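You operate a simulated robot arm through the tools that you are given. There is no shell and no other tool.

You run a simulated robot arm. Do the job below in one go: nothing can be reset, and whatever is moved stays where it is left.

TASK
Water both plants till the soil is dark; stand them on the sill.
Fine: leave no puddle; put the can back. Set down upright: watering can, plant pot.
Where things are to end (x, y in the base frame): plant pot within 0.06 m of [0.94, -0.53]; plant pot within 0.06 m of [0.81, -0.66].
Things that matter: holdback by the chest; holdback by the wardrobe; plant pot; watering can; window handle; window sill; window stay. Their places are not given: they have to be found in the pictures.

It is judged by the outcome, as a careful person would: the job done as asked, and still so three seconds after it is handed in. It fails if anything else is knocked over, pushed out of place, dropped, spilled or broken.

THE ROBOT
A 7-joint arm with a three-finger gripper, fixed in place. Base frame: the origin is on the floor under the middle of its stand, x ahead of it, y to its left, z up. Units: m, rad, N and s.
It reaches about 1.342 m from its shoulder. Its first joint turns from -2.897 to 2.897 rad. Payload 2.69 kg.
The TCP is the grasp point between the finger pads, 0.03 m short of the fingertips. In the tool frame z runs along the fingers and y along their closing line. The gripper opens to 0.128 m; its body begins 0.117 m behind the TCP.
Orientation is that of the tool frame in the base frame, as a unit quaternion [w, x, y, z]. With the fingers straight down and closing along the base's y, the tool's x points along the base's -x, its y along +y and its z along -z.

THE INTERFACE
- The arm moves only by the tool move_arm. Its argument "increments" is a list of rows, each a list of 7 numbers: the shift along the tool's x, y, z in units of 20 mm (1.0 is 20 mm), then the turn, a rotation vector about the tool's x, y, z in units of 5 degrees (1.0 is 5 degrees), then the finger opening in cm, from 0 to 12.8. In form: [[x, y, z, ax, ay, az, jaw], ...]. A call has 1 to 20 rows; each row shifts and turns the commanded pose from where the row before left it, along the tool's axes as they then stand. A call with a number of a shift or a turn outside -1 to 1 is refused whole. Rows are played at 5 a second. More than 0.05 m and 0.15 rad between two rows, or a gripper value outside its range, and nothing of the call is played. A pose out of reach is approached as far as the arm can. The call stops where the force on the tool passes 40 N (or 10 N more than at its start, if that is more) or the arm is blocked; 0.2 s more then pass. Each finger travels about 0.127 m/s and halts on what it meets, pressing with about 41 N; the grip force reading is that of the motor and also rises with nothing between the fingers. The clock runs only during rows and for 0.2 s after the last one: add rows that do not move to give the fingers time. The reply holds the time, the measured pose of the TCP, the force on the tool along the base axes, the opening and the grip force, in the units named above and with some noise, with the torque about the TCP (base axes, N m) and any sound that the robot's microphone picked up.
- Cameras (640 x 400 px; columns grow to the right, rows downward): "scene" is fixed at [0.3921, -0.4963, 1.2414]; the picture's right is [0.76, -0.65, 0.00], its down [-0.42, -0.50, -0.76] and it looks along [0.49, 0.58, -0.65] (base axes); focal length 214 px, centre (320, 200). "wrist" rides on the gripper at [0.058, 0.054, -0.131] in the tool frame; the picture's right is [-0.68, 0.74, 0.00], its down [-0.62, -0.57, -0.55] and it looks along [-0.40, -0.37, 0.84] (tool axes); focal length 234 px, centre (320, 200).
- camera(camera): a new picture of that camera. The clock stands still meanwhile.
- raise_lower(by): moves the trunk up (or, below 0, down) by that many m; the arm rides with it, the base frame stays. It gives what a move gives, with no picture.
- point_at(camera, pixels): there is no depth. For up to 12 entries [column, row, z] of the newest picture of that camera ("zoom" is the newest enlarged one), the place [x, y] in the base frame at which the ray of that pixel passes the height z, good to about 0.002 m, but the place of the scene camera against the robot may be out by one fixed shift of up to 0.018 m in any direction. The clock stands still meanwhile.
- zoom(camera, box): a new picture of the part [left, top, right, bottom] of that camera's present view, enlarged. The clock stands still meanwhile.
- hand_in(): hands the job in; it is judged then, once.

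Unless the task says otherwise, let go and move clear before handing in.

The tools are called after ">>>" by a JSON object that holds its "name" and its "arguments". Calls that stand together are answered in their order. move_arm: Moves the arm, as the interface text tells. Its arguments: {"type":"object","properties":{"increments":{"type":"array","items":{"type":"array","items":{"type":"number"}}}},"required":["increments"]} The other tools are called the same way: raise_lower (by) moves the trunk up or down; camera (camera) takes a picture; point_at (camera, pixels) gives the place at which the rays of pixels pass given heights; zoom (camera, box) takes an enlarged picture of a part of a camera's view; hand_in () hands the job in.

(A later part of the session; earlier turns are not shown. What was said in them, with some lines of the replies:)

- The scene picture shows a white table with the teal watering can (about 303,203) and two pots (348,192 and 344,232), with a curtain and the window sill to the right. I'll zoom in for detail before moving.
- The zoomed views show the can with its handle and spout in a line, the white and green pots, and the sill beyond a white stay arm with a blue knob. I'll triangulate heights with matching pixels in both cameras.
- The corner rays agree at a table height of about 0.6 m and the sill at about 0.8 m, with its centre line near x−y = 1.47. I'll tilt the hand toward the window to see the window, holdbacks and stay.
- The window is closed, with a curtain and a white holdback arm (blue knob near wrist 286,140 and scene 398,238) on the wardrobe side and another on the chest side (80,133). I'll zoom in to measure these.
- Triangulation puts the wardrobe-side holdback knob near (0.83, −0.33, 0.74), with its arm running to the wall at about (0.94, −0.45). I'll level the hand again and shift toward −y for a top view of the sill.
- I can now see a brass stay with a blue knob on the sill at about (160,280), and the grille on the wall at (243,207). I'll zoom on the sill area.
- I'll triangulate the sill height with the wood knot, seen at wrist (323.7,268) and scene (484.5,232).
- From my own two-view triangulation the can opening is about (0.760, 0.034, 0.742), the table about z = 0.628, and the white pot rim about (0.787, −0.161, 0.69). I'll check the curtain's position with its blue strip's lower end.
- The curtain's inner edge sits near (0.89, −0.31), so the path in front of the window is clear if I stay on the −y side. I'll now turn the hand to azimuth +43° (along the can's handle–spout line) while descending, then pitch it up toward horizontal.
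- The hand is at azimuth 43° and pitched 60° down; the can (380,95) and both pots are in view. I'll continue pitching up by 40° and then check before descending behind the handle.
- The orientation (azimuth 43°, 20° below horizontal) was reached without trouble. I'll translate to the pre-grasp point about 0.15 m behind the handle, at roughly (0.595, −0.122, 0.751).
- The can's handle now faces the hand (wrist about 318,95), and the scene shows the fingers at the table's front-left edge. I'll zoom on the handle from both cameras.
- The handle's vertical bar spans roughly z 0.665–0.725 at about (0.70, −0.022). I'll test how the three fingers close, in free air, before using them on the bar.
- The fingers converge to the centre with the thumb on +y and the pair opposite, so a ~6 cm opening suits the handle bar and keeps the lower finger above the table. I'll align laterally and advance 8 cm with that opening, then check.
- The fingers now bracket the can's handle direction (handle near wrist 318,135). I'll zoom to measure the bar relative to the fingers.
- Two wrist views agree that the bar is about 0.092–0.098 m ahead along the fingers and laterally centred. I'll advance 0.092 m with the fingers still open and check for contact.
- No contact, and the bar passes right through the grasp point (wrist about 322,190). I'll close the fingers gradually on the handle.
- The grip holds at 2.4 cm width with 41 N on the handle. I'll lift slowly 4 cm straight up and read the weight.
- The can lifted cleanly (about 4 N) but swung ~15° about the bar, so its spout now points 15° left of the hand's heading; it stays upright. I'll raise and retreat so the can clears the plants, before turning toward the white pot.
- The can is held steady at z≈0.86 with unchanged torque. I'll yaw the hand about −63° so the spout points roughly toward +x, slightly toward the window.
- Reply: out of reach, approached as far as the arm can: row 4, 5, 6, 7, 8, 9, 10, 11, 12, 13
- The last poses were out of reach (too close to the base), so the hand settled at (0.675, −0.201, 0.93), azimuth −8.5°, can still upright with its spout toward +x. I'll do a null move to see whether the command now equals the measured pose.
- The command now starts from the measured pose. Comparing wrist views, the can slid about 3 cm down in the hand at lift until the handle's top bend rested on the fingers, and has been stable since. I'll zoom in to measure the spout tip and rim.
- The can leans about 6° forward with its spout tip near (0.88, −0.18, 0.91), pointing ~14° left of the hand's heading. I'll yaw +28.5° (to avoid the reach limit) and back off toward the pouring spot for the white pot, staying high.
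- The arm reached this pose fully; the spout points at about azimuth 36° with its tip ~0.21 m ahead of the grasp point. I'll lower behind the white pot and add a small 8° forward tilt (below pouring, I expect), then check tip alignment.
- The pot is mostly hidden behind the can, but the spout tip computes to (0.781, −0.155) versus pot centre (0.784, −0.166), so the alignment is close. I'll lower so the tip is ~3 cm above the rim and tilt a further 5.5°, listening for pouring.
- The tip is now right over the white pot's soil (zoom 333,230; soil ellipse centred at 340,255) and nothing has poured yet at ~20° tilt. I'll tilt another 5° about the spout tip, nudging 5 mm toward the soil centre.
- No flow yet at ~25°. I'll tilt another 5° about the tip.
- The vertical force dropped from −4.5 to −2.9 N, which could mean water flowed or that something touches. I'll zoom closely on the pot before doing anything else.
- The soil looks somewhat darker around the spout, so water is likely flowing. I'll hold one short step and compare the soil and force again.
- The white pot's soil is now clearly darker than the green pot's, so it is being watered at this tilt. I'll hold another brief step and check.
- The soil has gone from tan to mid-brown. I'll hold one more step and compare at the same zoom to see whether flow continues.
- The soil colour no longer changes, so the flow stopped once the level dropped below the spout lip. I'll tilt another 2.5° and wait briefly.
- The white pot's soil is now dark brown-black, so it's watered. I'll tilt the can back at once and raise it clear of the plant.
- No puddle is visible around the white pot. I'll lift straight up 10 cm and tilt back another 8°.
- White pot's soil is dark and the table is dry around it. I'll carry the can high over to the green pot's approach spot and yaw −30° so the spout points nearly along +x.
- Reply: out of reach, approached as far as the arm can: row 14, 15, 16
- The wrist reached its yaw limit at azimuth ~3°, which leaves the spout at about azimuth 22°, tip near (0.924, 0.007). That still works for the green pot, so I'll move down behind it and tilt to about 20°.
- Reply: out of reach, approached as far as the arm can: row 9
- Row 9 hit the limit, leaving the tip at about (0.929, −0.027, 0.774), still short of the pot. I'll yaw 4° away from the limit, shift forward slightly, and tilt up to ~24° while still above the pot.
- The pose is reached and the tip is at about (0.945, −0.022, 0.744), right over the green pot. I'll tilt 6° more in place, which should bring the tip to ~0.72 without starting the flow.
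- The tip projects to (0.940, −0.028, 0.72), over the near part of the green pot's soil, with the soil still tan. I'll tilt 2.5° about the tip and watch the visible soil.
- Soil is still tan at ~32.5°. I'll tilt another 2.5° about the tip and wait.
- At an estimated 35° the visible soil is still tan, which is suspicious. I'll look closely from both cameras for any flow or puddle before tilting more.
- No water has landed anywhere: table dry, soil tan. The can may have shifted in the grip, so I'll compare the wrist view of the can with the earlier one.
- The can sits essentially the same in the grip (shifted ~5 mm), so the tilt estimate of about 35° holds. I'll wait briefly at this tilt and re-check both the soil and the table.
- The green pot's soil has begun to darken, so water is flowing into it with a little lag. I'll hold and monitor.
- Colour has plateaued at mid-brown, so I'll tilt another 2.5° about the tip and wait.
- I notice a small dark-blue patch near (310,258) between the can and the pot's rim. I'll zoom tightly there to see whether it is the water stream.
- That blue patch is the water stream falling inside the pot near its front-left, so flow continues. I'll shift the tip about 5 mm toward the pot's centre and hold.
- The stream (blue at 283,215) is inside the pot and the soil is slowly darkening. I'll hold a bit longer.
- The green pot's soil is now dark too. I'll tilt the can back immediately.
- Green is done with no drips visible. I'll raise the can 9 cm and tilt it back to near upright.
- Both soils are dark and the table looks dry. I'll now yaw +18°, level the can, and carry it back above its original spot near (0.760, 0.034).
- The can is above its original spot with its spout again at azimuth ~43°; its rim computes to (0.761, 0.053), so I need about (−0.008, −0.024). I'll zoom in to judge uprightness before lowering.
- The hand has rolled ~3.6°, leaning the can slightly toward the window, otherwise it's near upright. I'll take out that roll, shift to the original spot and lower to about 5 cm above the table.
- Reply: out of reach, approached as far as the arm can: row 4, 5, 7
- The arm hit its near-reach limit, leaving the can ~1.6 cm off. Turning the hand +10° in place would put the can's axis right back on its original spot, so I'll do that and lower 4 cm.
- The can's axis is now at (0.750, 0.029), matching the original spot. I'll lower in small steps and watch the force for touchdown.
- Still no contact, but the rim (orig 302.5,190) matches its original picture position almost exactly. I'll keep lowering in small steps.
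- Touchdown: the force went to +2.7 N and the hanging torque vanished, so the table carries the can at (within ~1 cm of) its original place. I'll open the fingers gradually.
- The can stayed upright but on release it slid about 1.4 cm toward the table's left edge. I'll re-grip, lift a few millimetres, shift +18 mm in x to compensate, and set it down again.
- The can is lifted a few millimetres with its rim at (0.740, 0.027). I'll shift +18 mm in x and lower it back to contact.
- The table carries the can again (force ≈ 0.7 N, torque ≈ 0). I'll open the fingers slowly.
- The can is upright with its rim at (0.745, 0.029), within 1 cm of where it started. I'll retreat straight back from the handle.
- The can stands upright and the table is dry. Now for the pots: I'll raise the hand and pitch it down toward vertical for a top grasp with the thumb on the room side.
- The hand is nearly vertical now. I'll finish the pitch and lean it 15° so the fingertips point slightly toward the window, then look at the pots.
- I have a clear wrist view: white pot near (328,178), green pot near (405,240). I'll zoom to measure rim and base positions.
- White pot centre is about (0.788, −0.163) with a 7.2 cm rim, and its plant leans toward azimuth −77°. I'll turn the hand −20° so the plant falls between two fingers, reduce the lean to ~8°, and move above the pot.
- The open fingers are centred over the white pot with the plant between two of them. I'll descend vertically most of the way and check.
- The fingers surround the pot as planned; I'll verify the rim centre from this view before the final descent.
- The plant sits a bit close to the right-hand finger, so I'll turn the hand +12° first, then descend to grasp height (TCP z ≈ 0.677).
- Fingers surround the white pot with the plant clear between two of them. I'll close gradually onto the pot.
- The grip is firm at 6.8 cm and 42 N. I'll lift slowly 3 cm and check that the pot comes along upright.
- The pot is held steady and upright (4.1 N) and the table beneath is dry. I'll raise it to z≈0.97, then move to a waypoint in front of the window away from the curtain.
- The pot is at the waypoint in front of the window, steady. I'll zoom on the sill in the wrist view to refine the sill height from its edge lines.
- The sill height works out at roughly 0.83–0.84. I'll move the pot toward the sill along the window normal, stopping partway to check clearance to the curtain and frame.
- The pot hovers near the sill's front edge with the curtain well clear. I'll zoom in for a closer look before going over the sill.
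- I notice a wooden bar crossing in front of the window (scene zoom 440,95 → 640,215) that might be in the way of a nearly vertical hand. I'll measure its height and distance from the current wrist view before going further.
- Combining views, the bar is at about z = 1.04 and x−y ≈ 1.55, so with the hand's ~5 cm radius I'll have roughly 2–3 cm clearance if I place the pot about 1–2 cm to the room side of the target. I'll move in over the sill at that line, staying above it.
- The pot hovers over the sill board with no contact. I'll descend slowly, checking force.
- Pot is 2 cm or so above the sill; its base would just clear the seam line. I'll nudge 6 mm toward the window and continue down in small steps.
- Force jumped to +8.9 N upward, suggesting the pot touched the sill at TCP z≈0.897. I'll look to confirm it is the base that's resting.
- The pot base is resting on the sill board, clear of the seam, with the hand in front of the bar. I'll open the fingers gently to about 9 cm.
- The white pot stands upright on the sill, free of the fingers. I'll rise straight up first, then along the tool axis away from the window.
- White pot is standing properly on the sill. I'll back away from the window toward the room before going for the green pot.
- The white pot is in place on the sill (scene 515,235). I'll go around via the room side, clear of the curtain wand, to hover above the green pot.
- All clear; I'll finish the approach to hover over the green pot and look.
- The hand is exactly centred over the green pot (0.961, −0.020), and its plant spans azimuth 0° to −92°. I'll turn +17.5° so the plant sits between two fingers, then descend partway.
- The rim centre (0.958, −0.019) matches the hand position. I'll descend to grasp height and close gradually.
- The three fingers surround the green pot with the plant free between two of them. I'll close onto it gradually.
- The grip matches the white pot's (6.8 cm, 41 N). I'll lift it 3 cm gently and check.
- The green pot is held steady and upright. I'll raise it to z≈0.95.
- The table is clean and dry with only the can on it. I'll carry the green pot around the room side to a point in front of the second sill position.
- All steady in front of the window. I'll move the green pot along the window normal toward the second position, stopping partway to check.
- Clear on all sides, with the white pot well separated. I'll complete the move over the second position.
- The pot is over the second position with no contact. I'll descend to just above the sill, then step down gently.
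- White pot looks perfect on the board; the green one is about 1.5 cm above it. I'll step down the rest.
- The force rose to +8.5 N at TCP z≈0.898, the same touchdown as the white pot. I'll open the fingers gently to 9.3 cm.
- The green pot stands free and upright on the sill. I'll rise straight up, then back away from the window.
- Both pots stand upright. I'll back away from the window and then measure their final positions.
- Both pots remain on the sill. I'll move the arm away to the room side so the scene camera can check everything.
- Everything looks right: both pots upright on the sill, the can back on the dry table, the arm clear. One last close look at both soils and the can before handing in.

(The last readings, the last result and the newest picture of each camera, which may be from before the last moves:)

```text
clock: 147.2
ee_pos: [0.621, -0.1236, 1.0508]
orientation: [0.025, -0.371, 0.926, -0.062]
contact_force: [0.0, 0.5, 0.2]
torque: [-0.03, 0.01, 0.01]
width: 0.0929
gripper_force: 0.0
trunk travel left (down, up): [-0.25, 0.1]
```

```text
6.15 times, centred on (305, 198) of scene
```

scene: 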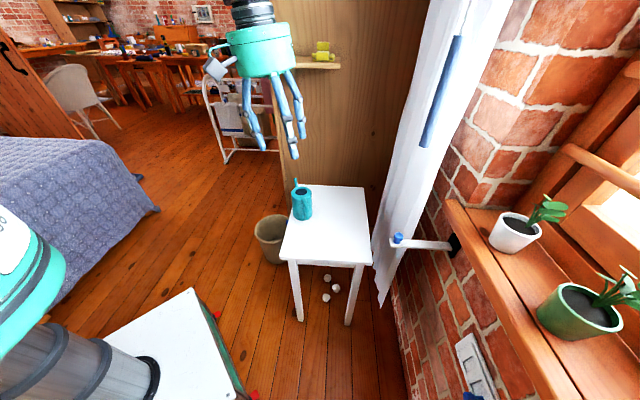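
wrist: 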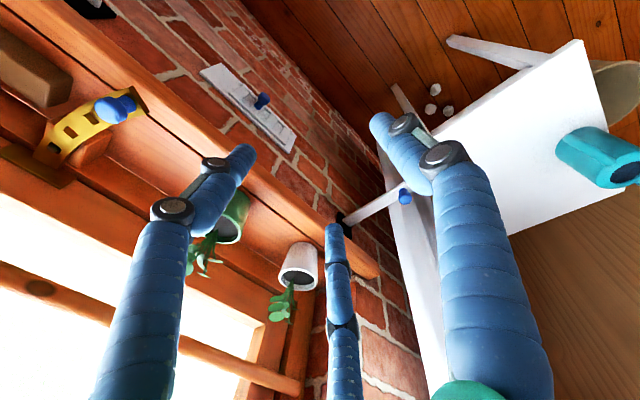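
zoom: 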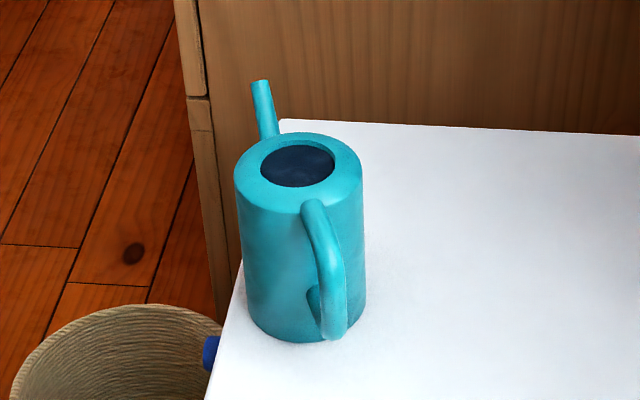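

Both pots stand upright on the sill with dark soil, at about (0.924, −0.536) and (0.804, −0.656), each within about 2 cm of its target. The can is upright on the table about 1 cm from where it started, though turned. No puddle shows, and the hand is open and clear, so I'm handing in.

>>> {"name": "hand_in", "arguments": {}}

```text
The job is handed in.
```

I watered both plants until the soil was dark and stood them upright on the sill. I then handed the job in; the verdict hasn't come back.

| Item | Where it ended (x, y) | Distance from where it should be |
|---|---|---|
| White pot | about (0.924, −0.536) | 1.7 cm from (0.94, −0.53) |
| Green pot | about (0.804, −0.656) | 0.7 cm from (0.81, −0.66) |
| Watering can | about (0.745, 0.029), seen from the scene camera | about 1 cm from where it started |

- **Watering:** neither pot overflowed, and I saw no puddle on the table or the sill in the last pictures.
- **Watering can:** it is upright, but turned from its starting direction. It slid about 1.4 cm toward the table edge when I first let go, so I picked it up again and moved it back.
- **Everything else:** I felt no contact with the curtain, the wardrobe-side holdback or the bar across the window. The last pictures show nothing knocked over or out of place. I took no closing picture of the window stay or the chest-side holdback, but the arm stayed well away from both.
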